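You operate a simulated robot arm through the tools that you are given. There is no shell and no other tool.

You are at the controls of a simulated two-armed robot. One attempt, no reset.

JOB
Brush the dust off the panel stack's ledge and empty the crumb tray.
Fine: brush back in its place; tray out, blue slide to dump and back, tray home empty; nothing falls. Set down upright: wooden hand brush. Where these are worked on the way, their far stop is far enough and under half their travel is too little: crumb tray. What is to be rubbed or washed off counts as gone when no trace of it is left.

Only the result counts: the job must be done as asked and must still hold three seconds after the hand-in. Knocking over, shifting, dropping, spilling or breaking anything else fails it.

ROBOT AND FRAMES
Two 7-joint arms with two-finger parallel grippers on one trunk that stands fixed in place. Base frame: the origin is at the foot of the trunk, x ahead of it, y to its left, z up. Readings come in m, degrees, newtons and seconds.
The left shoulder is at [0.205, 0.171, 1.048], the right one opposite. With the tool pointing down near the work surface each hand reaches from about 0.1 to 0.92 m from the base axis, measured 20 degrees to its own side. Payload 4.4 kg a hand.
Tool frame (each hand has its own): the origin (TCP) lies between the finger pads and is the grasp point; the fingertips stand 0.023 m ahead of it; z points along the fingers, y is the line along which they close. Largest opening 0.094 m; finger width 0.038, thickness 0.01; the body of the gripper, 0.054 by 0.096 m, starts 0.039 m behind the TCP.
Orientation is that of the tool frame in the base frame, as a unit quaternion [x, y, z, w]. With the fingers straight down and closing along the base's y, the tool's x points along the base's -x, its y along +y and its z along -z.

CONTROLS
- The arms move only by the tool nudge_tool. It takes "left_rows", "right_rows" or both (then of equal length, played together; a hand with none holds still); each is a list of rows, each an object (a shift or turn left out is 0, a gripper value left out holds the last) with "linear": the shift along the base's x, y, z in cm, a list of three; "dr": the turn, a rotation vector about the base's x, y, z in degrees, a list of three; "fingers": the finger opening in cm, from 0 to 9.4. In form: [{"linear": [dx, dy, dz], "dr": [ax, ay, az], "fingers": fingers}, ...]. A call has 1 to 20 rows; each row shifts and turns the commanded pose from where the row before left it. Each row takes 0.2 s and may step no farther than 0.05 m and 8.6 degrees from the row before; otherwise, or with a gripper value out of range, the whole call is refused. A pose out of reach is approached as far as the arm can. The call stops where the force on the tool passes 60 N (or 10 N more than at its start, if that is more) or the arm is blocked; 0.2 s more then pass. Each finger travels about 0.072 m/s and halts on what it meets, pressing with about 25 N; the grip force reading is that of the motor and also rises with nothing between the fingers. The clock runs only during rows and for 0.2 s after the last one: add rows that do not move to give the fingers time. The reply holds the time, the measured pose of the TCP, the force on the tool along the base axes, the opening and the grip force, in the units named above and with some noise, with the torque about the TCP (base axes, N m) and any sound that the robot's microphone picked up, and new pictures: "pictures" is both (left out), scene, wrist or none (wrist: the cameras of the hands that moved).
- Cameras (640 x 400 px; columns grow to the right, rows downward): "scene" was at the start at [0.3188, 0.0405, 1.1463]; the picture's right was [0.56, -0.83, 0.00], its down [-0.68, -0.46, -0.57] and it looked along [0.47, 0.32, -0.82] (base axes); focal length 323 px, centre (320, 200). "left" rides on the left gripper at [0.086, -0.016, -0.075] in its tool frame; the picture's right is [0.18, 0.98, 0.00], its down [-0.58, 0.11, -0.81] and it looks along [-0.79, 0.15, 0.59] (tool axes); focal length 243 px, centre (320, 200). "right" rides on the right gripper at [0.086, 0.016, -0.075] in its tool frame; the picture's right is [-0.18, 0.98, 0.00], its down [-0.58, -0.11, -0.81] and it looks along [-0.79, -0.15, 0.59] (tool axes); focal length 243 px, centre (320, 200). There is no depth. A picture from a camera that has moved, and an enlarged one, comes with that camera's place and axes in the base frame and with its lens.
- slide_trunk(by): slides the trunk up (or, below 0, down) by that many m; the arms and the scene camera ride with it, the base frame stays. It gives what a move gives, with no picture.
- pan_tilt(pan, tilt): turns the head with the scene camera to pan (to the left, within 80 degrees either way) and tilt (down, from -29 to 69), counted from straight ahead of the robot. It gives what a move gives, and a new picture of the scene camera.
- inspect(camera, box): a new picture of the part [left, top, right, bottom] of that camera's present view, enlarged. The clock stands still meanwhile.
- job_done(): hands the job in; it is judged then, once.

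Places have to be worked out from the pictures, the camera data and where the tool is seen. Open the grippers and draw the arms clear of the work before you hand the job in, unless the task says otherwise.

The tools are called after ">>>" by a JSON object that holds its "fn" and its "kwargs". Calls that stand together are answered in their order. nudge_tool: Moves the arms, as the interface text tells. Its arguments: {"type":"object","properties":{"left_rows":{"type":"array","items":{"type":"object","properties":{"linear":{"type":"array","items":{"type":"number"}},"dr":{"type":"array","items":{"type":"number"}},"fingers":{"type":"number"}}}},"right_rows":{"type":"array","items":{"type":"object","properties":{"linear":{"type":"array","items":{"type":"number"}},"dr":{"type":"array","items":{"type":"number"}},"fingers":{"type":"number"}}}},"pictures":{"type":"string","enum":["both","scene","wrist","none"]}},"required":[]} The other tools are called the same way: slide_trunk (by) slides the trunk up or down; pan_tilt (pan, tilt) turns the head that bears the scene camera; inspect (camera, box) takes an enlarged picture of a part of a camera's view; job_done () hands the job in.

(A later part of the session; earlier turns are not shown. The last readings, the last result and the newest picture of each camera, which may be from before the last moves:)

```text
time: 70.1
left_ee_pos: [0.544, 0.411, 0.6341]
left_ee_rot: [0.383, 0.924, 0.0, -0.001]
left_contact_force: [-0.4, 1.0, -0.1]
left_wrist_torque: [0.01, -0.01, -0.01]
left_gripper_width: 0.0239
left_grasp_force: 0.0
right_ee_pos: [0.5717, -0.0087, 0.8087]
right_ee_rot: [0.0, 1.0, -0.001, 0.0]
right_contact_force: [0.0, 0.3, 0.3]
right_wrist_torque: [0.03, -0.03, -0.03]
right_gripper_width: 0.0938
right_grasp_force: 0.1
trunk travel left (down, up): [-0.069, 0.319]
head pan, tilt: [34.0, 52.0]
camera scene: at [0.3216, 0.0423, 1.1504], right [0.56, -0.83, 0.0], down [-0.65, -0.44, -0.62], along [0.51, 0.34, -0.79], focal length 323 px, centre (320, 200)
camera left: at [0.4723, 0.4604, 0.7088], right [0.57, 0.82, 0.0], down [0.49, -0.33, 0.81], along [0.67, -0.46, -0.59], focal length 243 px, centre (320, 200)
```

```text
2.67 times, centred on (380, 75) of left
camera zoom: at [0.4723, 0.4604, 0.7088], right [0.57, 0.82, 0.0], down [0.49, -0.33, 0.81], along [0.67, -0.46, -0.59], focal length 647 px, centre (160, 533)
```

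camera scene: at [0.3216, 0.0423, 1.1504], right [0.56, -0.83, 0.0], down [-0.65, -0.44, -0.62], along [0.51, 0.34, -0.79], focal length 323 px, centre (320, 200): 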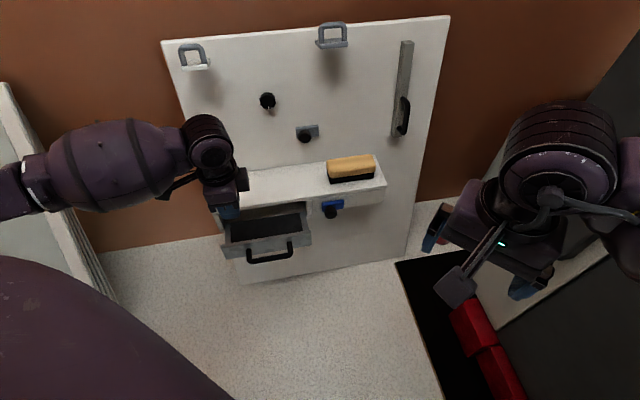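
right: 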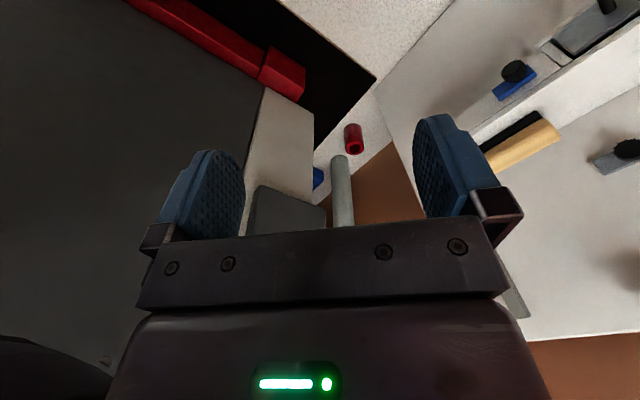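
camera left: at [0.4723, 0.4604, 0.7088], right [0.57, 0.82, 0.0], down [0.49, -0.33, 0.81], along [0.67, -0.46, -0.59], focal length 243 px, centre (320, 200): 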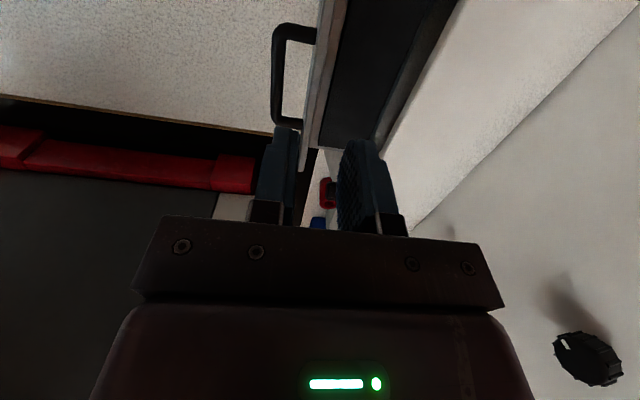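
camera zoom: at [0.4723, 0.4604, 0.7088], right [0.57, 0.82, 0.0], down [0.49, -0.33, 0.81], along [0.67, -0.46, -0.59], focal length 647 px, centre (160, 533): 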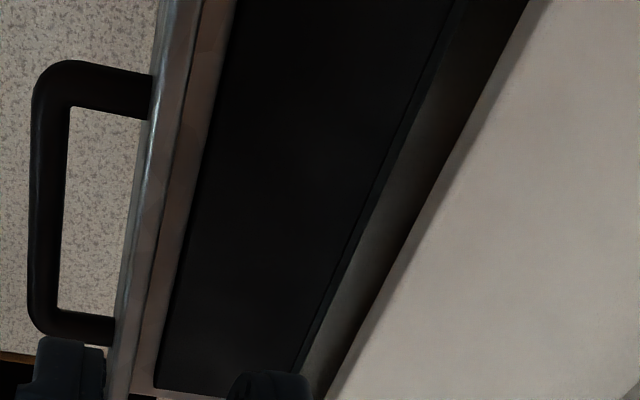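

The tray is fully out. Now I turn the hand +90° so its fingers close along the ledge direction and move it in front of the blue slide's knob (est. d≈0.737, l≈−0.316, z≈0.465).

>>> {"fn": "nudge_tool", "kwargs": {"left_rows": [{"linear": [1.588, -1.266, 0], "dr": [0, 0, 8.18], "fingers": 5.6}, {"linear": [1.588, -1.266, 0], "dr": [0, 0, 8.18]}, {"linear": [1.588, -1.266, 0], "dr": [0, 0, 8.18]}, {"linear": [1.588, -1.266, 0], "dr": [0, 0, 8.18]}, {"linear": [1.588, -1.266, 0], "dr": [0, 0, 8.18]}, {"linear": [1.588, -1.266, 0], "dr": [0, 0, 8.18]}, {"linear": [1.588, -1.266, 0], "dr": [0, 0, 8.18]}, {"linear": [1.588, -1.266, 0], "dr": [0, 0, 8.18]}, {"linear": [1.588, -1.266, 0], "dr": [0, 0, 8.18]}, {"linear": [1.588, -1.266, 0], "dr": [0, 0, 8.18]}, {"linear": [1.588, -1.266, 0], "dr": [0, 0, 8.18]}, {}]}}

>>> {"fn": "inspect", "kwargs": {"camera": "left", "box": [200, 0, 440, 220]}}

>>> {"fn": "inspect", "kwargs": {"camera": "scene", "box": [200, 150, 400, 290]}}

```text
time: 72.7
left_ee_pos: [0.7212, 0.2733, 0.6315]
left_ee_rot: [-0.383, 0.924, 0.0, 0.0]
left_contact_force: [0.0, 0.0, 0.2]
left_wrist_torque: [0.01, 0.0, 0.02]
left_gripper_width: 0.0561
left_grasp_force: 0.1
right_ee_pos: [0.5717, -0.0093, 0.8095]
right_ee_rot: [0.0, 1.0, -0.001, 0.0]
right_contact_force: [1.0, -0.4, -0.7]
right_wrist_torque: [0.02, -0.02, 0.0]
right_gripper_width: 0.0937
right_grasp_force: 0.2
trunk travel left (down, up): [-0.069, 0.319]
head pan, tilt: [34.0, 52.0]
camera scene: at [0.3217, 0.0418, 1.1505], right [0.56, -0.83, 0.0], down [-0.65, -0.44, -0.62], along [0.51, 0.34, -0.79], focal length 323 px, centre (320, 200)
camera left: at [0.6706, 0.1991, 0.7059], right [-0.83, 0.56, 0.0], down [0.33, 0.49, 0.81], along [0.46, 0.67, -0.59], focal length 243 px, centre (320, 200)
```

scene: 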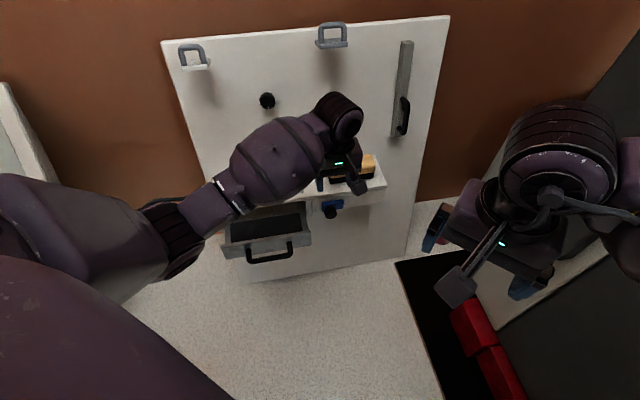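
left: 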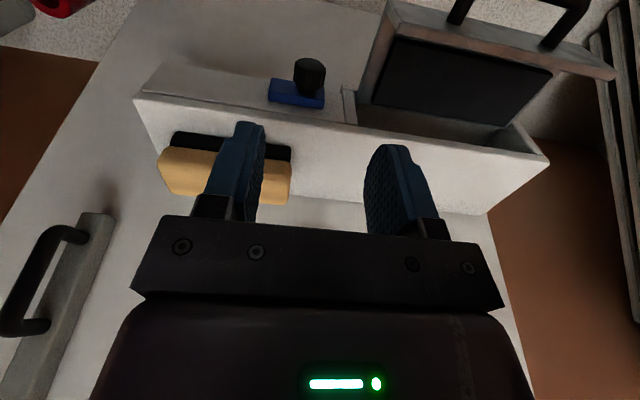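

```text
1.82 times, centred on (320, 110) of left
camera zoom: at [0.6706, 0.1991, 0.7059], right [-0.83, 0.56, 0.0], down [0.33, 0.49, 0.81], along [0.46, 0.67, -0.59], focal length 441 px, centre (320, 364)
```

zoom: 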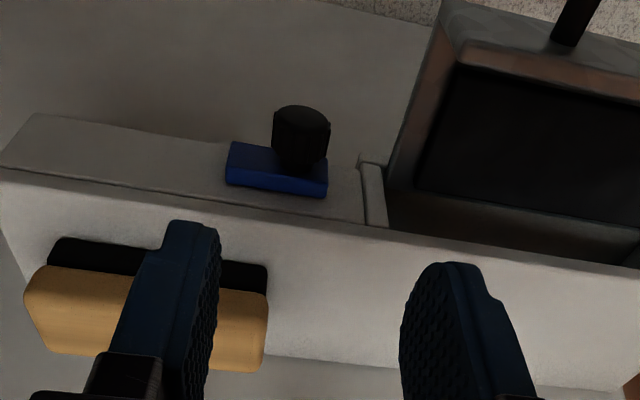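

```text
2.86 times, centred on (300, 220) of scene
camera zoom: at [0.3217, 0.0418, 1.1505], right [0.56, -0.83, 0.0], down [-0.65, -0.44, -0.62], along [0.51, 0.34, -0.79], focal length 924 px, centre (377, 143)
```

zoom: 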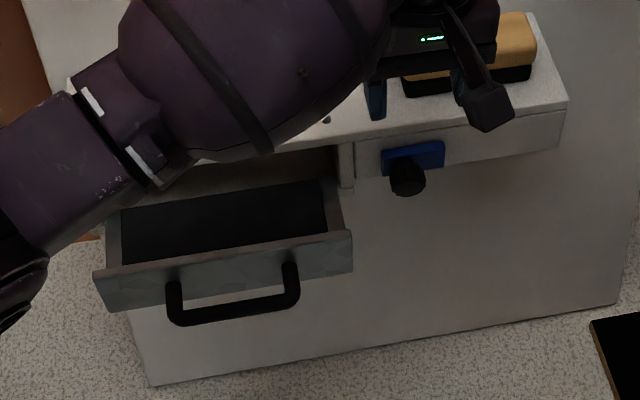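

Knob estimated at d≈0.735, l≈−0.318, z≈0.461. Lowering to z≈0.53 in front of the ledge, straddling it in plan view.

>>> {"fn": "nudge_tool", "kwargs": {"left_rows": [{"linear": [0.6, 0.55, -3.4]}, {"linear": [0.6, 0.55, -3.4]}, {"linear": [0.65, 0.55, -3.3]}, {}]}}

>>> {"fn": "inspect", "kwargs": {"camera": "left", "box": [200, 0, 440, 220]}}

>>> {"fn": "inspect", "kwargs": {"camera": "scene", "box": [270, 130, 400, 240]}}

```text
time: 73.7
left_ee_pos: [0.7378, 0.2909, 0.5318]
left_ee_rot: [-0.381, 0.925, 0.0, 0.0]
left_contact_force: [0.5, -0.3, -0.5]
left_wrist_torque: [-0.04, 0.01, 0.01]
left_gripper_width: 0.0559
left_grasp_force: 0.1
right_ee_pos: [0.572, -0.0091, 0.8092]
right_ee_rot: [0.0, 1.0, 0.0, 0.0]
right_contact_force: [0.4, 0.5, 1.3]
right_wrist_torque: [0.03, 0.02, 0.01]
right_gripper_width: 0.0942
right_grasp_force: 0.1
trunk travel left (down, up): [-0.069, 0.319]
head pan, tilt: [34.0, 52.0]
camera scene: at [0.3215, 0.0421, 1.1506], right [0.56, -0.83, 0.0], down [-0.65, -0.44, -0.62], along [0.51, 0.34, -0.79], focal length 323 px, centre (320, 200)
camera left: at [0.6876, 0.2166, 0.6058], right [-0.82, 0.57, 0.0], down [0.33, 0.49, 0.81], along [0.46, 0.66, -0.59], focal length 243 px, centre (320, 200)
```

scene: 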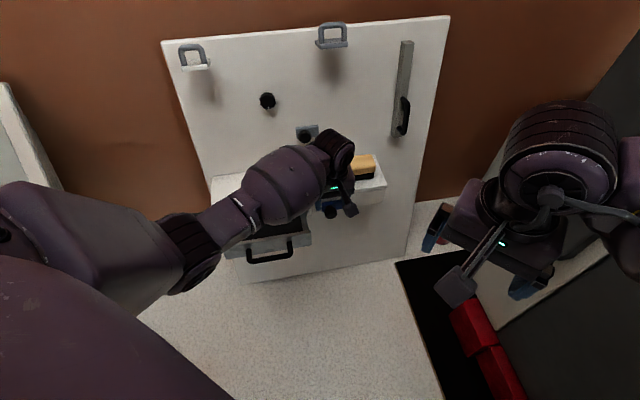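
left: 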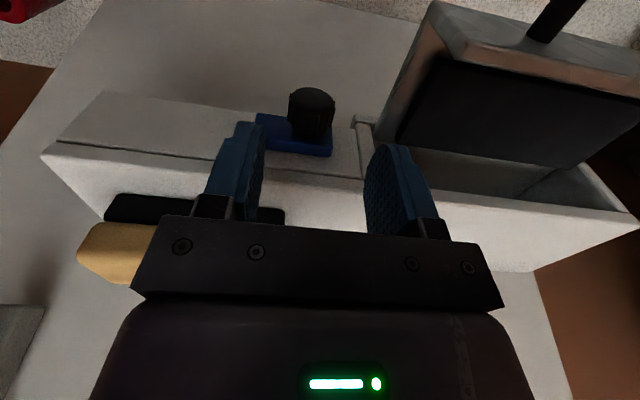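

```text
1.82 times, centred on (320, 110) of left
camera zoom: at [0.6876, 0.2166, 0.6058], right [-0.82, 0.57, 0.0], down [0.33, 0.49, 0.81], along [0.46, 0.66, -0.59], focal length 441 px, centre (320, 364)
```

zoom: 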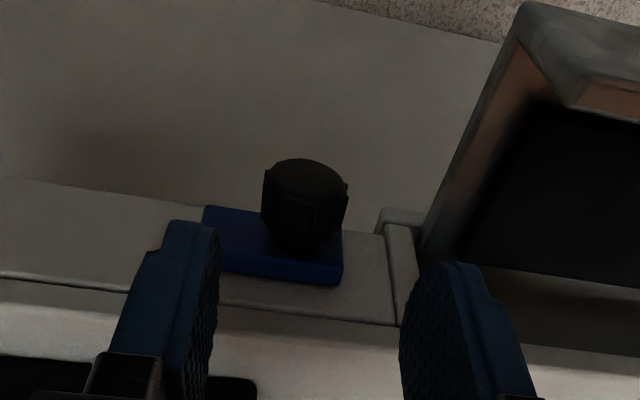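

```text
3.64 times, centred on (335, 185) of scene
camera zoom: at [0.3215, 0.0421, 1.1506], right [0.56, -0.83, 0.0], down [-0.65, -0.44, -0.62], along [0.51, 0.34, -0.79], focal length 1175 px, centre (266, 254)
```

zoom: 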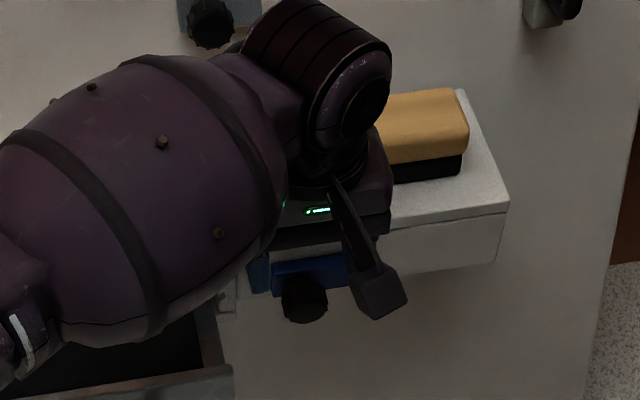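

Knob front face at about d≈0.730, l≈−0.322, z≈0.455, ⌀≈3.3 cm. Aligning and descending to z≈0.467 with the fingers on both sides.

>>> {"fn": "nudge_tool", "kwargs": {"left_rows": [{"linear": [0.67, -0.17, 0]}, {"linear": [0, 0, -2.5]}, {"linear": [0, 0, -2.5]}, {"linear": [0, 0, -1.5]}, {}]}}

>>> {"fn": "inspect", "kwargs": {"camera": "left", "box": [200, 60, 440, 240]}}

>>> {"fn": "inspect", "kwargs": {"camera": "scene", "box": [270, 130, 400, 240]}}

```text
time: 74.9
left_ee_pos: [0.7435, 0.2893, 0.4671]
left_ee_rot: [-0.382, 0.924, 0.001, 0.001]
left_contact_force: [0.0, -0.5, -0.5]
left_wrist_torque: [-0.02, -0.02, -0.01]
left_gripper_width: 0.0562
left_grasp_force: 0.1
right_ee_pos: [0.5716, -0.01, 0.8088]
right_ee_rot: [0.0, 1.0, -0.001, 0.0]
right_contact_force: [0.1, -0.8, 0.7]
right_wrist_torque: [-0.02, 0.0, 0.0]
right_gripper_width: 0.094
right_grasp_force: 0.1
trunk travel left (down, up): [-0.069, 0.319]
head pan, tilt: [34.0, 52.0]
camera scene: at [0.3216, 0.0421, 1.1506], right [0.56, -0.83, 0.0], down [-0.65, -0.44, -0.62], along [0.51, 0.34, -0.79], focal length 323 px, centre (320, 200)
camera left: at [0.694, 0.2146, 0.5415], right [-0.82, 0.57, 0.0], down [0.33, 0.49, 0.81], along [0.46, 0.67, -0.59], focal length 243 px, centre (320, 200)
```

scene: 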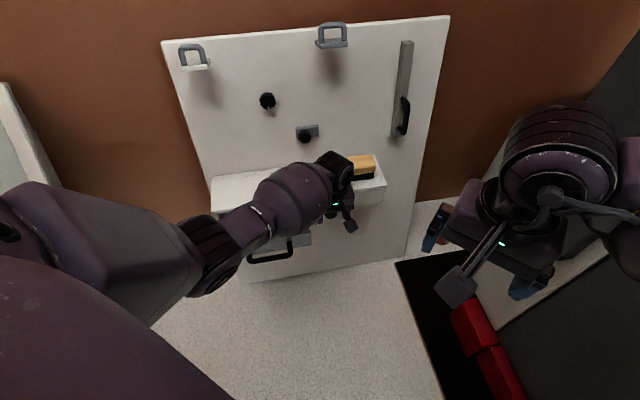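
left: 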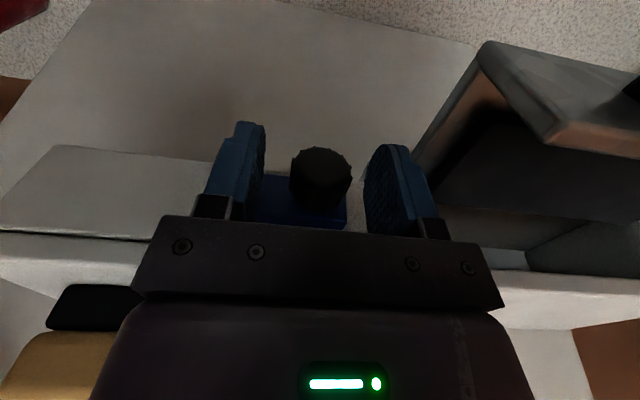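

```text
2.22 times, centred on (320, 150) of left
camera zoom: at [0.694, 0.2146, 0.5415], right [-0.82, 0.57, 0.0], down [0.33, 0.49, 0.81], along [0.46, 0.67, -0.59], focal length 539 px, centre (320, 311)
```

zoom: 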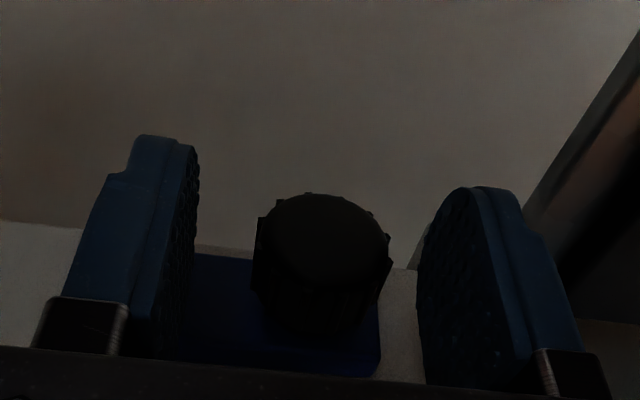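

```text
3.64 times, centred on (335, 185) of scene
camera zoom: at [0.3216, 0.0421, 1.1506], right [0.56, -0.83, 0.0], down [-0.65, -0.44, -0.62], along [0.51, 0.34, -0.79], focal length 1175 px, centre (266, 254)
```

zoom: 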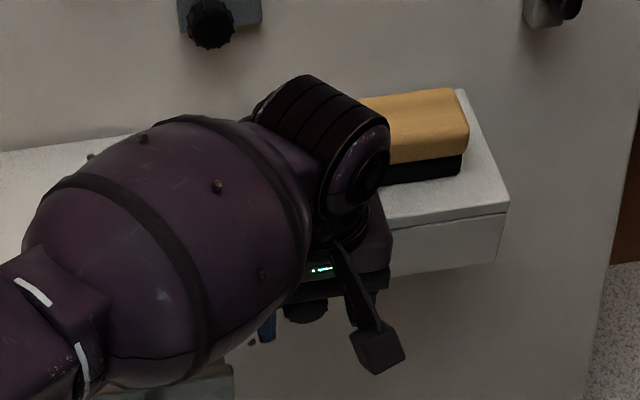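

Knob is between the fingers. Closing on it.

>>> {"fn": "nudge_tool", "kwargs": {"left_rows": [{"fingers": 4.2}, {"fingers": 2.5}, {}, {}], "pictures": "wrist"}}

```text
time: 75.9
left_ee_pos: [0.7432, 0.2895, 0.4673]
left_ee_rot: [-0.382, 0.924, 0.001, 0.0]
left_contact_force: [1.0, -0.5, -0.1]
left_wrist_torque: [0.03, -0.02, 0.54]
left_gripper_width: 0.0307
left_grasp_force: 45.2
right_ee_pos: [0.5717, -0.0092, 0.8094]
right_ee_rot: [-0.001, 1.0, -0.001, 0.0]
right_contact_force: [1.5, -0.1, 0.6]
right_wrist_torque: [0.01, 0.02, 0.02]
right_gripper_width: 0.0942
right_grasp_force: 0.1
trunk travel left (down, up): [-0.069, 0.319]
head pan, tilt: [34.0, 52.0]
camera left: at [0.6939, 0.2146, 0.5416], right [-0.82, 0.57, 0.0], down [0.33, 0.49, 0.81], along [0.46, 0.67, -0.59], focal length 243 px, centre (320, 200)
```

left: 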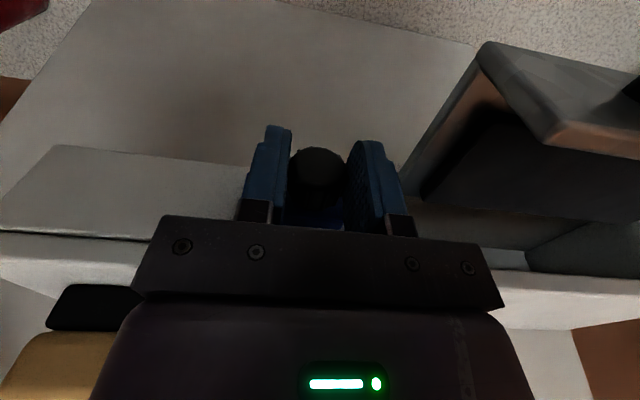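

Knob gripped (3.1 cm) without side load. Trying the slide to the right (−l) by 1 cm to feel its direction.

>>> {"fn": "nudge_tool", "kwargs": {"left_rows": [{"linear": [0.35, -0.35, 0]}, {"linear": [0.35, -0.35, 0]}, {}], "pictures": "none"}}

```text
time: 76.7
left_ee_pos: [0.7511, 0.2817, 0.4664]
left_ee_rot: [-0.382, 0.924, -0.001, 0.001]
left_contact_force: [-1.1, -0.7, 3.1]
left_wrist_torque: [-0.16, 0.16, 0.51]
left_gripper_width: 0.0309
left_grasp_force: 44.7
right_ee_pos: [0.571, -0.0092, 0.8107]
right_ee_rot: [-0.001, 1.0, -0.002, 0.0]
right_contact_force: [-0.5, -0.4, -0.2]
right_wrist_torque: [-0.01, 0.03, -0.03]
right_gripper_width: 0.0941
right_grasp_force: 0.1
trunk travel left (down, up): [-0.069, 0.319]
head pan, tilt: [34.0, 52.0]
```

It slides freely to the right. Continuing in small steps until the dump stop.

>>> {"fn": "nudge_tool", "kwargs": {"left_rows": [{"linear": [0.6, -0.6, 0]}, {"linear": [0.6, -0.6, 0]}, {"linear": [0.6, -0.6, 0]}, {}], "pictures": "scene"}}

>>> {"fn": "inspect", "kwargs": {"camera": "left", "box": [200, 0, 640, 280]}}

```text
time: 77.7
left_ee_pos: [0.769, 0.263, 0.4668]
left_ee_rot: [-0.382, 0.924, 0.001, 0.001]
left_contact_force: [-1.7, -2.0, 5.5]
left_wrist_torque: [0.0, -0.06, 0.45]
left_gripper_width: 0.0311
left_grasp_force: 45.3
right_ee_pos: [0.5714, -0.009, 0.8086]
right_ee_rot: [0.0, 1.0, 0.0, -0.001]
right_contact_force: [0.0, 0.5, 0.8]
right_wrist_torque: [-0.01, -0.06, -0.01]
right_gripper_width: 0.0938
right_grasp_force: 0.0
trunk travel left (down, up): [-0.069, 0.319]
head pan, tilt: [34.0, 52.0]
camera scene: at [0.3211, 0.0418, 1.1507], right [0.56, -0.83, 0.0], down [-0.65, -0.44, -0.62], along [0.51, 0.34, -0.79], focal length 323 px, centre (320, 200)
```

scene: 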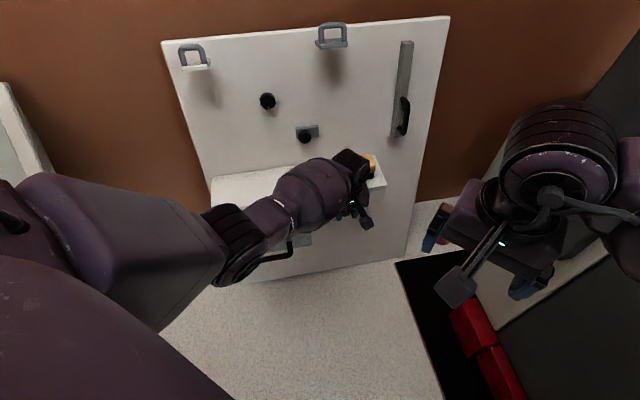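

```text
1.43 times, centred on (420, 140) of left
camera zoom: at [0.7196, 0.1888, 0.5414], right [-0.82, 0.57, 0.0], down [0.33, 0.49, 0.81], along [0.46, 0.66, -0.59], focal length 347 px, centre (177, 286)
```

zoom: 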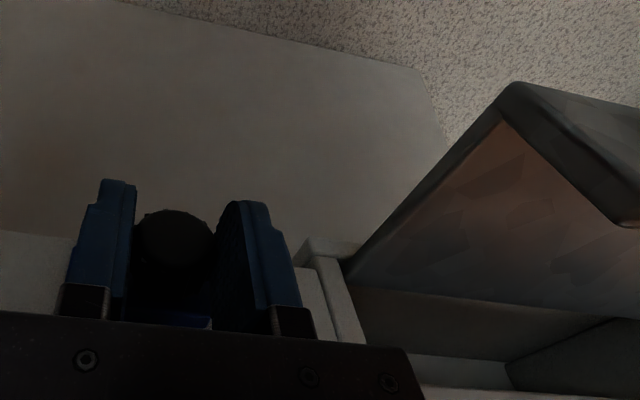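

3.5 cm so far with little force. Continuing.

>>> {"fn": "nudge_tool", "kwargs": {"left_rows": [{"linear": [0.5, -0.5, 0.05]}, {"linear": [0.5, -0.5, 0]}, {"linear": [0.5, -0.5, 0]}, {}], "pictures": "none"}}

```text
time: 78.3
left_ee_pos: [0.7707, 0.2619, 0.4671]
left_ee_rot: [-0.384, 0.923, 0.01, -0.006]
left_contact_force: [-27.9, 2.7, 27.6]
left_wrist_torque: [0.16, 0.86, -0.27]
left_gripper_width: 0.0309
left_grasp_force: 45.1
right_ee_pos: [0.5702, -0.0097, 0.8128]
right_ee_rot: [0.001, 1.0, 0.0, 0.003]
right_contact_force: [0.0, 0.0, -0.1]
right_wrist_torque: [0.02, 0.0, 0.0]
right_gripper_width: 0.094
right_grasp_force: 0.1
trunk travel left (down, up): [-0.069, 0.319]
head pan, tilt: [34.0, 52.0]
stopped in row 3 (left hand): the force on the tool passed its limit at 68 N (the readings are from after the stop); the commanded pose is now the measured one
```

Stop reached after ~4 cm: the dump position. Checking the tray view before returning the slide.

>>> {"fn": "nudge_tool", "kwargs": {"left_rows": [{"linear": [-0.1, 0.1, 0.05]}, {}, {}, {}], "pictures": "both"}}

>>> {"fn": "inspect", "kwargs": {"camera": "left", "box": [200, 0, 640, 280]}}

```text
time: 79.3
left_ee_pos: [0.7715, 0.261, 0.4668]
left_ee_rot: [-0.383, 0.924, 0.009, -0.006]
left_contact_force: [-28.0, -1.5, 28.9]
left_wrist_torque: [0.21, 0.3, -0.14]
left_gripper_width: 0.0309
left_grasp_force: 44.8
right_ee_pos: [0.5683, -0.0094, 0.8117]
right_ee_rot: [0.0, 1.0, 0.0, 0.001]
right_contact_force: [-0.2, 0.4, -0.4]
right_wrist_torque: [-0.01, -0.01, -0.01]
right_gripper_width: 0.0942
right_grasp_force: 0.0
trunk travel left (down, up): [-0.069, 0.319]
head pan, tilt: [34.0, 52.0]
camera scene: at [0.3183, 0.0413, 1.1517], right [0.56, -0.83, 0.0], down [-0.65, -0.44, -0.62], along [0.51, 0.34, -0.79], focal length 323 px, centre (320, 200)
camera left: at [0.7233, 0.1862, 0.5409], right [-0.83, 0.56, 0.02], down [0.35, 0.48, 0.81], along [0.44, 0.67, -0.59], focal length 243 px, centre (320, 200)
```

scene: 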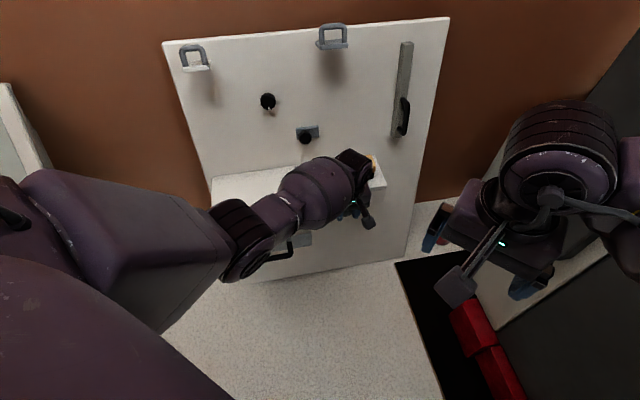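
left: 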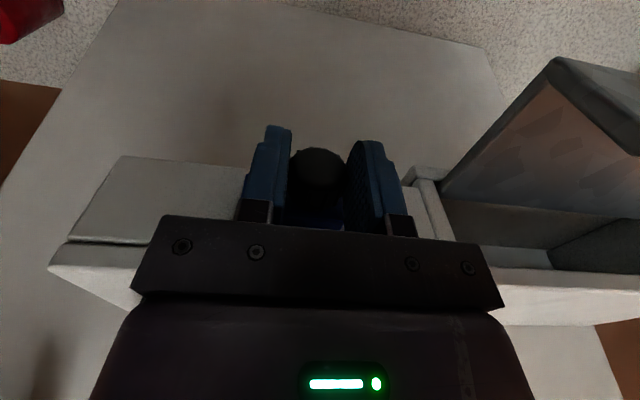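

```text
1.43 times, centred on (420, 140) of left
camera zoom: at [0.7233, 0.1862, 0.5409], right [-0.83, 0.56, 0.02], down [0.35, 0.48, 0.81], along [0.44, 0.67, -0.59], focal length 347 px, centre (177, 286)
```

zoom: 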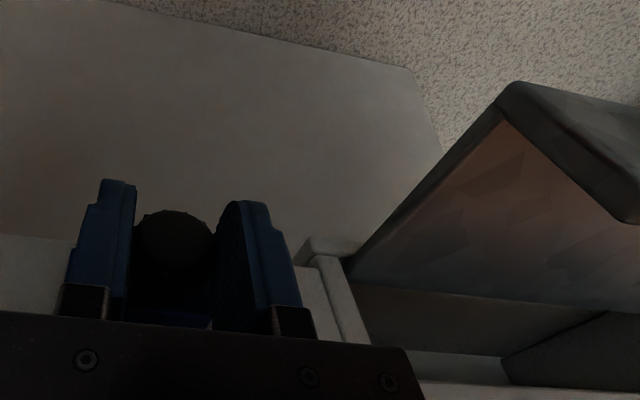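

Residual loads (d≈−21 N, z≈+29 N); relaxing them as I slide the knob back to the left toward home.

>>> {"fn": "nudge_tool", "kwargs": {"left_rows": [{"linear": [-0.3, 0.0, 0.2]}, {"linear": [-0.3, 0.2, 0.1]}, {}], "pictures": "none"}}

```text
time: 80.1
left_ee_pos: [0.7682, 0.2666, 0.465]
left_ee_rot: [-0.383, 0.924, 0.01, -0.005]
left_contact_force: [10.9, 10.5, -2.9]
left_wrist_torque: [0.74, -1.08, -0.62]
left_gripper_width: 0.0311
left_grasp_force: 44.7
right_ee_pos: [0.5722, -0.0089, 0.8086]
right_ee_rot: [0.0, 1.0, -0.001, 0.0]
right_contact_force: [1.0, 0.0, -0.2]
right_wrist_torque: [0.02, -0.04, 0.02]
right_gripper_width: 0.0943
right_grasp_force: 0.0
trunk travel left (down, up): [-0.069, 0.319]
head pan, tilt: [34.0, 52.0]
```

Slide moving back. Adding a little +d and continuing left.

>>> {"fn": "nudge_tool", "kwargs": {"left_rows": [{"linear": [-0.5, 0.7, 0]}, {"linear": [-0.6, 0.6, 0]}, {"linear": [-0.6, 0.6, 0]}, {}], "pictures": "none"}}

```text
time: 81.1
left_ee_pos: [0.7486, 0.2831, 0.4674]
left_ee_rot: [-0.384, 0.923, 0.009, -0.007]
left_contact_force: [16.8, 16.7, -2.6]
left_wrist_torque: [0.11, -0.09, -0.51]
left_gripper_width: 0.031
left_grasp_force: 44.4
right_ee_pos: [0.5722, -0.009, 0.8087]
right_ee_rot: [0.0, 1.0, -0.002, 0.001]
right_contact_force: [-0.4, 0.7, 0.5]
right_wrist_torque: [-0.01, 0.02, 0.0]
right_gripper_width: 0.0937
right_grasp_force: 0.1
trunk travel left (down, up): [-0.069, 0.319]
head pan, tilt: [34.0, 52.0]
```

Nearly home (l≈−0.329, start −0.321). Relieving the d-load and nudging on to the home stop.

>>> {"fn": "nudge_tool", "kwargs": {"left_rows": [{"linear": [-0.11, 0.45, 0]}, {"linear": [-0.28, 0.28, 0]}, {}], "pictures": "none"}}

```text
time: 81.9
left_ee_pos: [0.7453, 0.2873, 0.4666]
left_ee_rot: [-0.383, 0.924, 0.008, -0.008]
left_contact_force: [3.9, 1.9, 2.3]
left_wrist_torque: [-0.04, -0.04, -0.65]
left_gripper_width: 0.0308
left_grasp_force: 45.2
right_ee_pos: [0.572, -0.0098, 0.8095]
right_ee_rot: [-0.001, 1.0, -0.001, -0.001]
right_contact_force: [0.7, -1.0, -0.1]
right_wrist_torque: [0.01, -0.01, 0.02]
right_gripper_width: 0.0941
right_grasp_force: 0.0
trunk travel left (down, up): [-0.069, 0.319]
head pan, tilt: [34.0, 52.0]
```

Continuing to the home stop in 3 mm steps.

>>> {"fn": "nudge_tool", "kwargs": {"left_rows": [{"linear": [-0.2, 0.2, 0]}, {"linear": [-0.2, 0.2, 0]}, {}], "pictures": "none"}}

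```text
time: 82.7
left_ee_pos: [0.742, 0.29, 0.4665]
left_ee_rot: [-0.383, 0.924, 0.007, -0.007]
left_contact_force: [10.8, -19.2, -4.1]
left_wrist_torque: [-0.37, -0.06, -0.64]
left_gripper_width: 0.0309
left_grasp_force: 44.8
right_ee_pos: [0.5714, -0.0108, 0.8093]
right_ee_rot: [0.0, 1.0, 0.0, 0.0]
right_contact_force: [0.7, -1.2, 0.3]
right_wrist_torque: [0.01, 0.03, -0.02]
right_gripper_width: 0.0939
right_grasp_force: 0.1
trunk travel left (down, up): [-0.069, 0.319]
head pan, tilt: [34.0, 52.0]
```

21 N against the home stop: the slide is back home. Opening the fingers and rising.

>>> {"fn": "nudge_tool", "kwargs": {"left_rows": [{"fingers": 4.4}, {"fingers": 5.8}, {}], "pictures": "wrist"}}

>>> {"fn": "inspect", "kwargs": {"camera": "left", "box": [200, 60, 440, 240]}}

```text
time: 83.5
left_ee_pos: [0.7433, 0.2938, 0.4675]
left_ee_rot: [-0.384, 0.923, 0.01, -0.007]
left_contact_force: [1.0, 0.6, 0.0]
left_wrist_torque: [0.0, 0.05, -0.01]
left_gripper_width: 0.0582
left_grasp_force: 0.0
right_ee_pos: [0.5709, -0.0089, 0.8098]
right_ee_rot: [0.0, 1.0, -0.001, 0.0]
right_contact_force: [0.1, -0.1, -0.1]
right_wrist_torque: [-0.04, -0.02, -0.03]
right_gripper_width: 0.0937
right_grasp_force: 0.0
trunk travel left (down, up): [-0.069, 0.319]
head pan, tilt: [34.0, 52.0]
camera left: at [0.6935, 0.2188, 0.5414], right [-0.83, 0.56, 0.02], down [0.35, 0.48, 0.81], along [0.44, 0.67, -0.59], focal length 243 px, centre (320, 200)
```

left: 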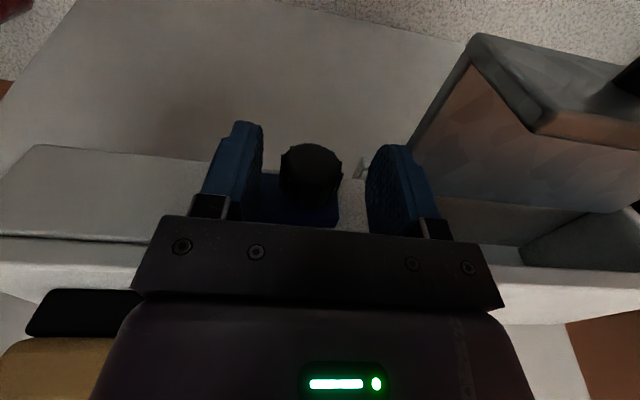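

```text
2.22 times, centred on (320, 150) of left
camera zoom: at [0.6935, 0.2188, 0.5414], right [-0.83, 0.56, 0.02], down [0.35, 0.48, 0.81], along [0.44, 0.67, -0.59], focal length 539 px, centre (320, 311)
```

zoom: 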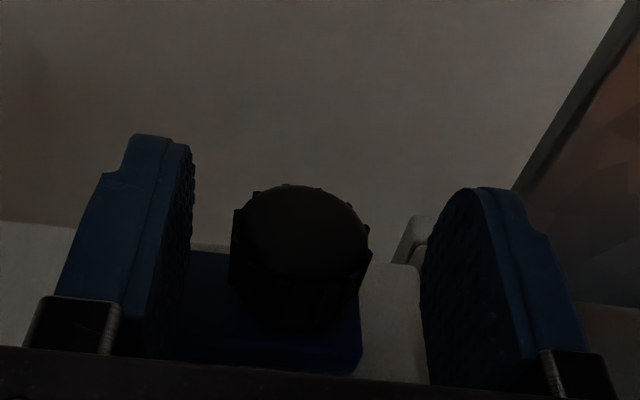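

Released. Rising, leveling the hand, and viewing the slide and tray.

>>> {"fn": "nudge_tool", "kwargs": {"left_rows": [{"linear": [-0.2, -0.2, 1.5]}, {"linear": [-0.3, -0.3, 3]}, {"linear": [-1, -1, 4]}, {"linear": [-1, -1, 4]}, {"linear": [-1, -1, 4]}, {}]}}

>>> {"fn": "inspect", "kwargs": {"camera": "left", "box": [200, 0, 640, 240]}}

>>> {"fn": "inspect", "kwargs": {"camera": "scene", "box": [200, 150, 400, 290]}}

```text
time: 84.9
left_ee_pos: [0.7064, 0.2566, 0.6322]
left_ee_rot: [-0.385, 0.923, 0.008, -0.009]
left_contact_force: [-0.6, -0.1, -0.4]
left_wrist_torque: [-0.03, 0.0, -0.01]
left_gripper_width: 0.0581
left_grasp_force: 0.1
right_ee_pos: [0.5724, -0.0095, 0.8095]
right_ee_rot: [0.0, 1.0, -0.001, 0.001]
right_contact_force: [-0.1, 0.0, 0.2]
right_wrist_torque: [-0.01, -0.01, 0.02]
right_gripper_width: 0.094
right_grasp_force: 0.0
trunk travel left (down, up): [-0.069, 0.319]
head pan, tilt: [34.0, 52.0]
camera scene: at [0.3218, 0.0419, 1.1503], right [0.56, -0.83, 0.0], down [-0.65, -0.44, -0.62], along [0.51, 0.34, -0.79], focal length 323 px, centre (320, 200)
camera left: at [0.6585, 0.1813, 0.7065], right [-0.83, 0.56, 0.02], down [0.35, 0.48, 0.81], along [0.44, 0.67, -0.59], focal length 243 px, centre (320, 200)
```

scene: 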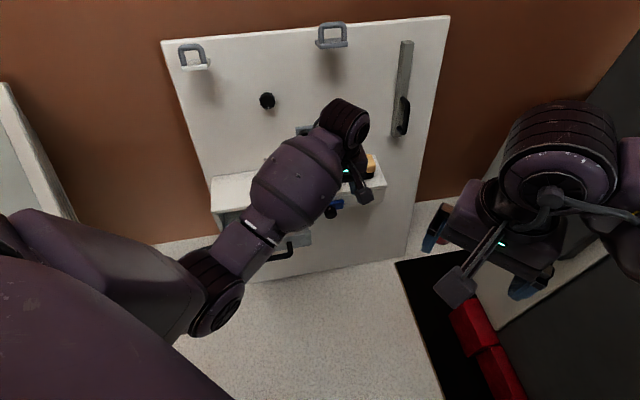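
left: 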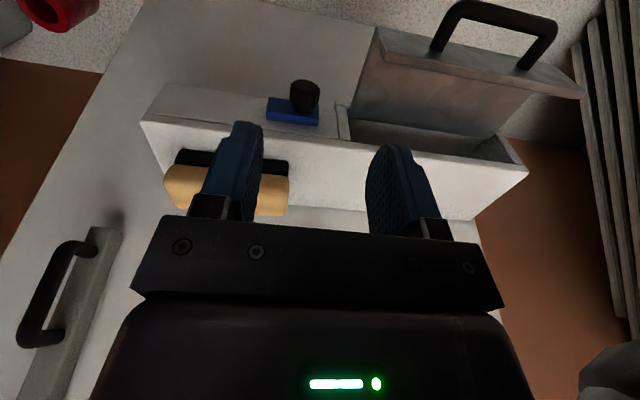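

```text
1.45 times, centred on (420, 120) of left
camera zoom: at [0.6585, 0.1813, 0.7065], right [-0.83, 0.56, 0.02], down [0.35, 0.48, 0.81], along [0.44, 0.67, -0.59], focal length 353 px, centre (174, 316)
```

zoom: 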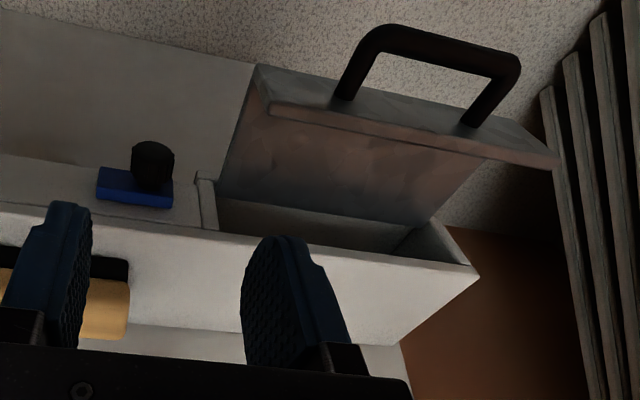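

```text
2.86 times, centred on (300, 220) of scene
camera zoom: at [0.3218, 0.0419, 1.1503], right [0.56, -0.83, 0.0], down [-0.65, -0.44, -0.62], along [0.51, 0.34, -0.79], focal length 924 px, centre (377, 143)
```

zoom: 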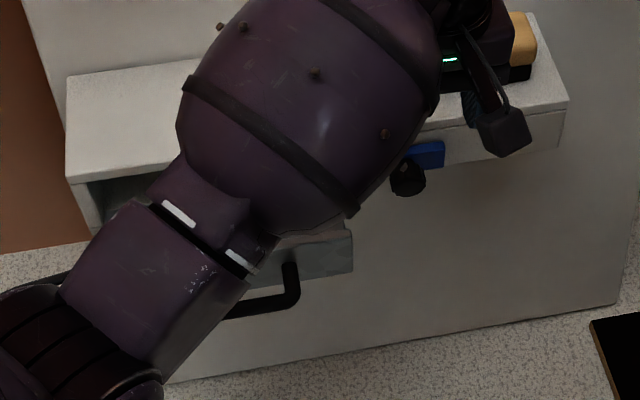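

The dark crumb layer is gone (tray floor is bare metal now) and the blue slide is back at its start position. Next, I close the fingers and go in front of the handle bar to push the tray home.

>>> {"fn": "nudge_tool", "kwargs": {"left_rows": [{"linear": [-3.8, 0.95, 0], "dr": [-0.45, -1.3, -0.29], "fingers": 3.0}, {"linear": [-3.8, 0.95, 0], "fingers": 1.0}, {"linear": [-3.8, 0.95, 0], "fingers": 0}, {"linear": [-3.8, 0.95, 0]}, {"linear": [-3.8, 0.95, 0]}, {}]}}

>>> {"fn": "inspect", "kwargs": {"camera": "left", "box": [200, 0, 640, 240]}}

>>> {"fn": "inspect", "kwargs": {"camera": "scene", "box": [200, 150, 400, 290]}}

```text
time: 86.3
left_ee_pos: [0.5161, 0.3052, 0.631]
left_ee_rot: [-0.382, 0.924, 0.001, 0.002]
left_contact_force: [0.1, 0.9, 0.1]
left_wrist_torque: [0.0, 0.0, 0.03]
left_gripper_width: 0.0
left_grasp_force: 25.1
right_ee_pos: [0.5717, -0.0091, 0.8084]
right_ee_rot: [0.0, 1.0, -0.001, -0.001]
right_contact_force: [1.0, 0.2, -0.8]
right_wrist_torque: [-0.03, 0.0, -0.02]
right_gripper_width: 0.0939
right_grasp_force: 0.0
trunk travel left (down, up): [-0.069, 0.319]
head pan, tilt: [34.0, 52.0]
camera scene: at [0.3214, 0.0422, 1.1505], right [0.56, -0.83, 0.0], down [-0.65, -0.44, -0.62], along [0.51, 0.34, -0.79], focal length 323 px, centre (320, 200)
camera left: at [0.4657, 0.2306, 0.7055], right [-0.82, 0.57, 0.0], down [0.33, 0.48, 0.81], along [0.46, 0.67, -0.59], focal length 243 px, centre (320, 200)
```

scene: 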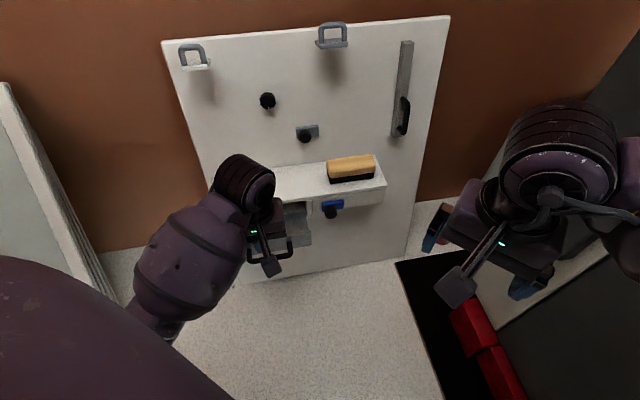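
left: 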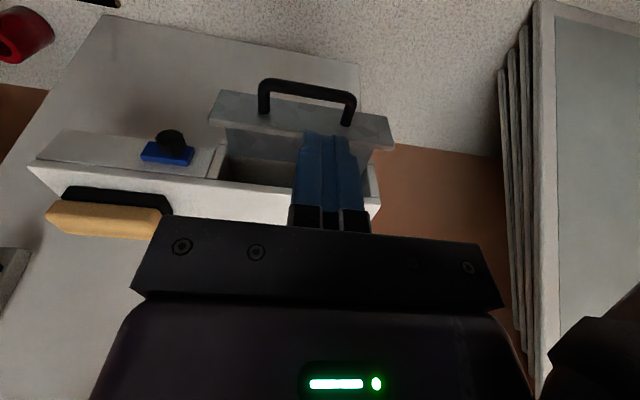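

```text
1.45 times, centred on (420, 120) of left
camera zoom: at [0.4657, 0.2306, 0.7055], right [-0.82, 0.57, 0.0], down [0.33, 0.48, 0.81], along [0.46, 0.67, -0.59], focal length 353 px, centre (174, 316)
```

zoom: 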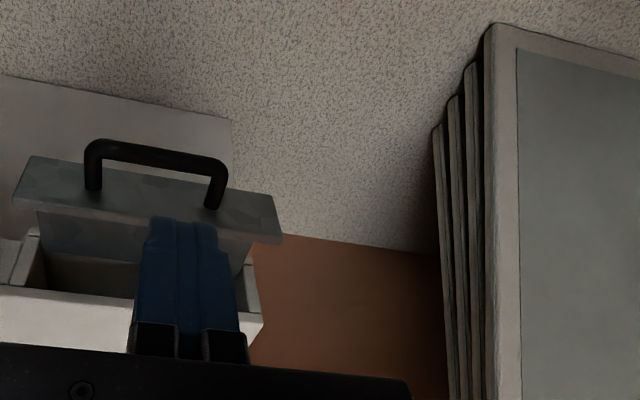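

```text
2.86 times, centred on (300, 220) of scene
camera zoom: at [0.3214, 0.0422, 1.1505], right [0.56, -0.83, 0.0], down [-0.65, -0.44, -0.62], along [0.51, 0.34, -0.79], focal length 924 px, centre (377, 143)
```

zoom: 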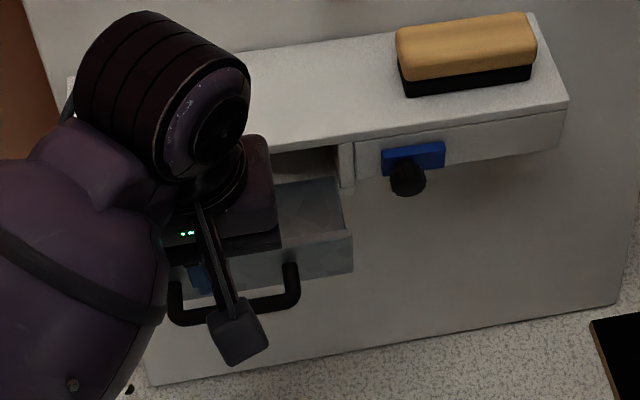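

Bar is at about d≈0.64, with my closed fingers at d≈0.58. Lowering to z≈0.458 in front of the bar.

>>> {"fn": "nudge_tool", "kwargs": {"left_rows": [{"linear": [0, 0, -3.5]}, {"linear": [0, 0, -3.5]}, {"linear": [0, 0, -3.5]}, {"linear": [0, 0, -3.4]}, {"linear": [0, 0, -3.4]}, {}]}}

>>> {"fn": "inspect", "kwargs": {"camera": "left", "box": [180, 40, 460, 240]}}

```text
time: 87.7
left_ee_pos: [0.5134, 0.3074, 0.4582]
left_ee_rot: [-0.381, 0.925, 0.001, 0.003]
left_contact_force: [0.8, 0.0, 0.0]
left_wrist_torque: [-0.02, -0.03, 0.03]
left_gripper_width: 0.0002
left_grasp_force: 25.0
right_ee_pos: [0.5716, -0.0087, 0.8089]
right_ee_rot: [0.0, 1.0, -0.001, 0.0]
right_contact_force: [-0.9, 0.0, 0.0]
right_wrist_torque: [0.02, -0.01, 0.03]
right_gripper_width: 0.0939
right_grasp_force: 0.0
trunk travel left (down, up): [-0.069, 0.319]
head pan, tilt: [34.0, 52.0]
camera scene: at [0.3216, 0.0421, 1.1506], right [0.56, -0.83, 0.0], down [-0.65, -0.44, -0.62], along [0.51, 0.34, -0.79], focal length 323 px, centre (320, 200)
camera left: at [0.4635, 0.233, 0.5321], right [-0.82, 0.57, 0.0], down [0.33, 0.48, 0.81], along [0.46, 0.67, -0.59], focal length 243 px, centre (320, 200)
```

scene: 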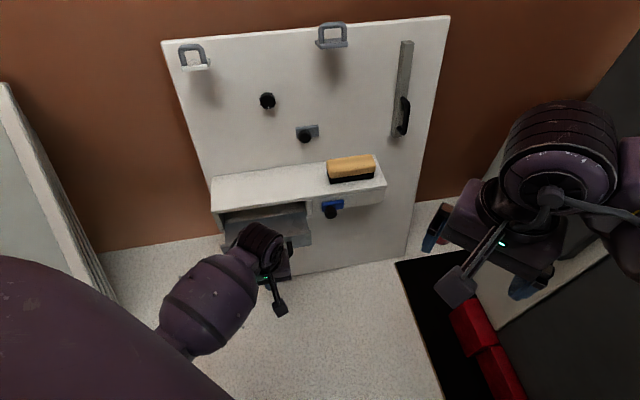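
left: 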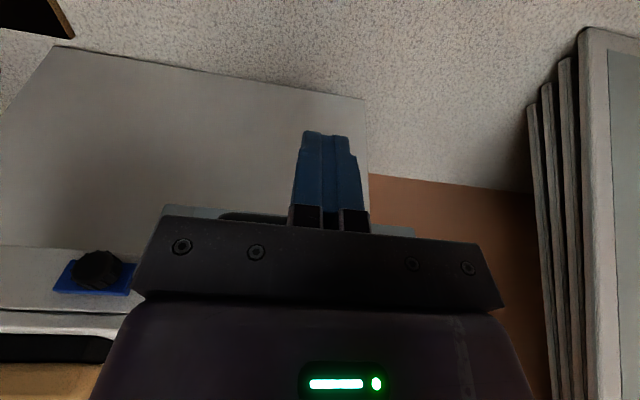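

```text
2.00 times, centred on (320, 140) of left
camera zoom: at [0.4635, 0.233, 0.5321], right [-0.82, 0.57, 0.0], down [0.33, 0.48, 0.81], along [0.46, 0.67, -0.59], focal length 485 px, centre (320, 320)
```

zoom: 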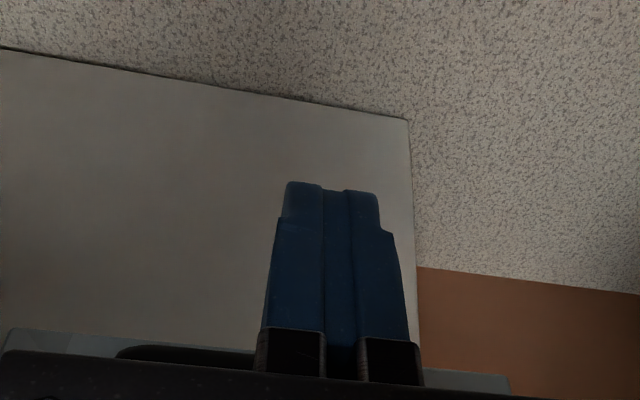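

Fingers are in front of the bar. Pushing toward the panel.

>>> {"fn": "nudge_tool", "kwargs": {"left_rows": [{"linear": [1.0, 1.0, 0]}, {"linear": [1.0, 1.0, 0]}, {"linear": [1.0, 1.0, 0]}, {}], "pictures": "scene"}}

>>> {"fn": "inspect", "kwargs": {"camera": "scene", "box": [200, 150, 400, 290]}}

```text
time: 88.7
left_ee_pos: [0.5468, 0.3375, 0.4593]
left_ee_rot: [-0.381, 0.925, 0.002, 0.003]
left_contact_force: [-1.1, -0.7, 0.4]
left_wrist_torque: [0.02, 0.02, 0.0]
left_gripper_width: 0.0
left_grasp_force: 24.6
right_ee_pos: [0.5718, -0.0099, 0.8099]
right_ee_rot: [0.001, 1.0, -0.001, 0.0]
right_contact_force: [0.9, 1.2, -0.3]
right_wrist_torque: [0.0, -0.03, -0.02]
right_gripper_width: 0.0939
right_grasp_force: 0.0
trunk travel left (down, up): [-0.069, 0.319]
head pan, tilt: [34.0, 52.0]
camera scene: at [0.3216, 0.0421, 1.1505], right [0.56, -0.83, 0.0], down [-0.65, -0.44, -0.62], along [0.51, 0.34, -0.79], focal length 323 px, centre (320, 200)
```

scene: 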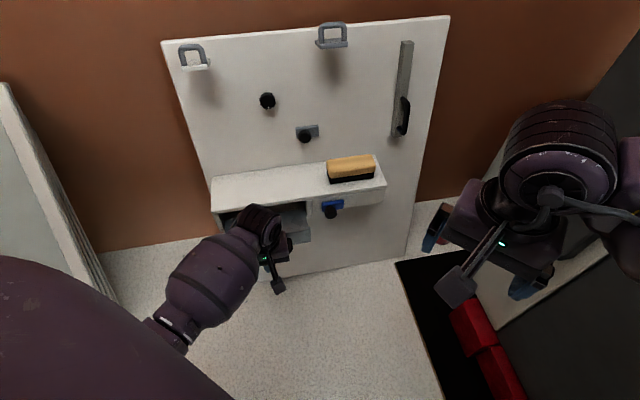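

```text
2.86 times, centred on (300, 220) of scene
camera zoom: at [0.3216, 0.0421, 1.1505], right [0.56, -0.83, 0.0], down [-0.65, -0.44, -0.62], along [0.51, 0.34, -0.79], focal length 924 px, centre (377, 143)
```

zoom: 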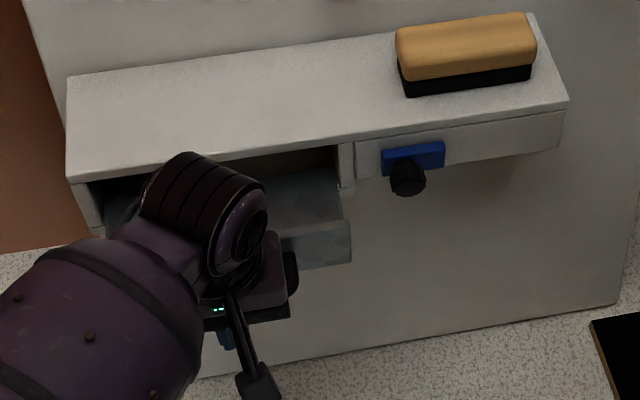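

Contact is about to begin (force ~0 yet). Continuing to push.

>>> {"fn": "nudge_tool", "kwargs": {"left_rows": [{"linear": [0.9, 0.9, 0]}, {"linear": [0.9, 0.9, 0]}, {"linear": [0.9, 0.9, 0]}, {"linear": [0.8, 0.8, 0]}, {}], "pictures": "scene"}}

>>> {"fn": "inspect", "kwargs": {"camera": "scene", "box": [200, 150, 400, 290]}}

```text
time: 89.9
left_ee_pos: [0.5828, 0.3716, 0.4585]
left_ee_rot: [-0.382, 0.924, 0.002, 0.002]
left_contact_force: [-0.5, -0.1, 0.6]
left_wrist_torque: [0.02, 0.0, 0.02]
left_gripper_width: 0.0001
left_grasp_force: 25.1
right_ee_pos: [0.5719, -0.0091, 0.8084]
right_ee_rot: [0.0, 1.0, 0.0, 0.0]
right_contact_force: [1.1, 0.5, -0.5]
right_wrist_torque: [0.02, -0.03, 0.0]
right_gripper_width: 0.0941
right_grasp_force: 0.1
trunk travel left (down, up): [-0.069, 0.319]
head pan, tilt: [34.0, 52.0]
camera scene: at [0.3217, 0.0422, 1.1505], right [0.56, -0.83, 0.0], down [-0.65, -0.44, -0.62], along [0.51, 0.34, -0.79], focal length 323 px, centre (320, 200)
```

scene: 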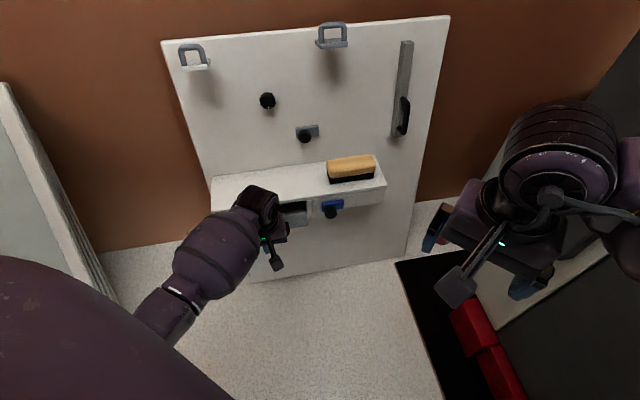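

```text
2.86 times, centred on (300, 220) of scene
camera zoom: at [0.3217, 0.0422, 1.1505], right [0.56, -0.83, 0.0], down [-0.65, -0.44, -0.62], along [0.51, 0.34, -0.79], focal length 924 px, centre (377, 143)
```

zoom: 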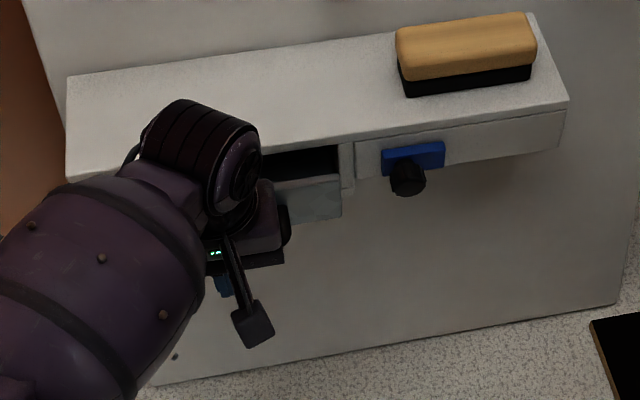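

Tray is closing smoothly. Pushing the last ~2.5 cm in small steps until it seats.

>>> {"fn": "nudge_tool", "kwargs": {"left_rows": [{"linear": [0.6, 0.6, 0]}, {"linear": [0.5, 0.5, 0]}, {"linear": [0.4, 0.4, 0]}, {}], "pictures": "none"}}

>>> {"fn": "inspect", "kwargs": {"camera": "scene", "box": [200, 150, 400, 290]}}

```text
time: 90.9
left_ee_pos: [0.5968, 0.3869, 0.4588]
left_ee_rot: [-0.381, 0.924, 0.001, 0.003]
left_contact_force: [-1.1, -0.4, 0.4]
left_wrist_torque: [0.0, -0.01, -0.02]
left_gripper_width: 0.0
left_grasp_force: 25.2
right_ee_pos: [0.5723, -0.0092, 0.8077]
right_ee_rot: [0.0, 1.0, -0.002, 0.0]
right_contact_force: [-0.6, -0.2, 0.5]
right_wrist_torque: [-0.01, 0.03, 0.0]
right_gripper_width: 0.0939
right_grasp_force: 0.2
trunk travel left (down, up): [-0.069, 0.319]
head pan, tilt: [34.0, 52.0]
```

```text
2.86 times, centred on (300, 220) of scene
camera zoom: at [0.3217, 0.0421, 1.1505], right [0.56, -0.83, 0.0], down [-0.65, -0.44, -0.62], along [0.51, 0.34, -0.79], focal length 924 px, centre (377, 143)
```

zoom: 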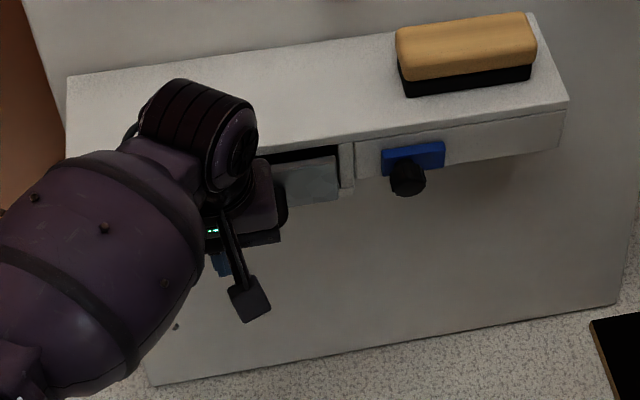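

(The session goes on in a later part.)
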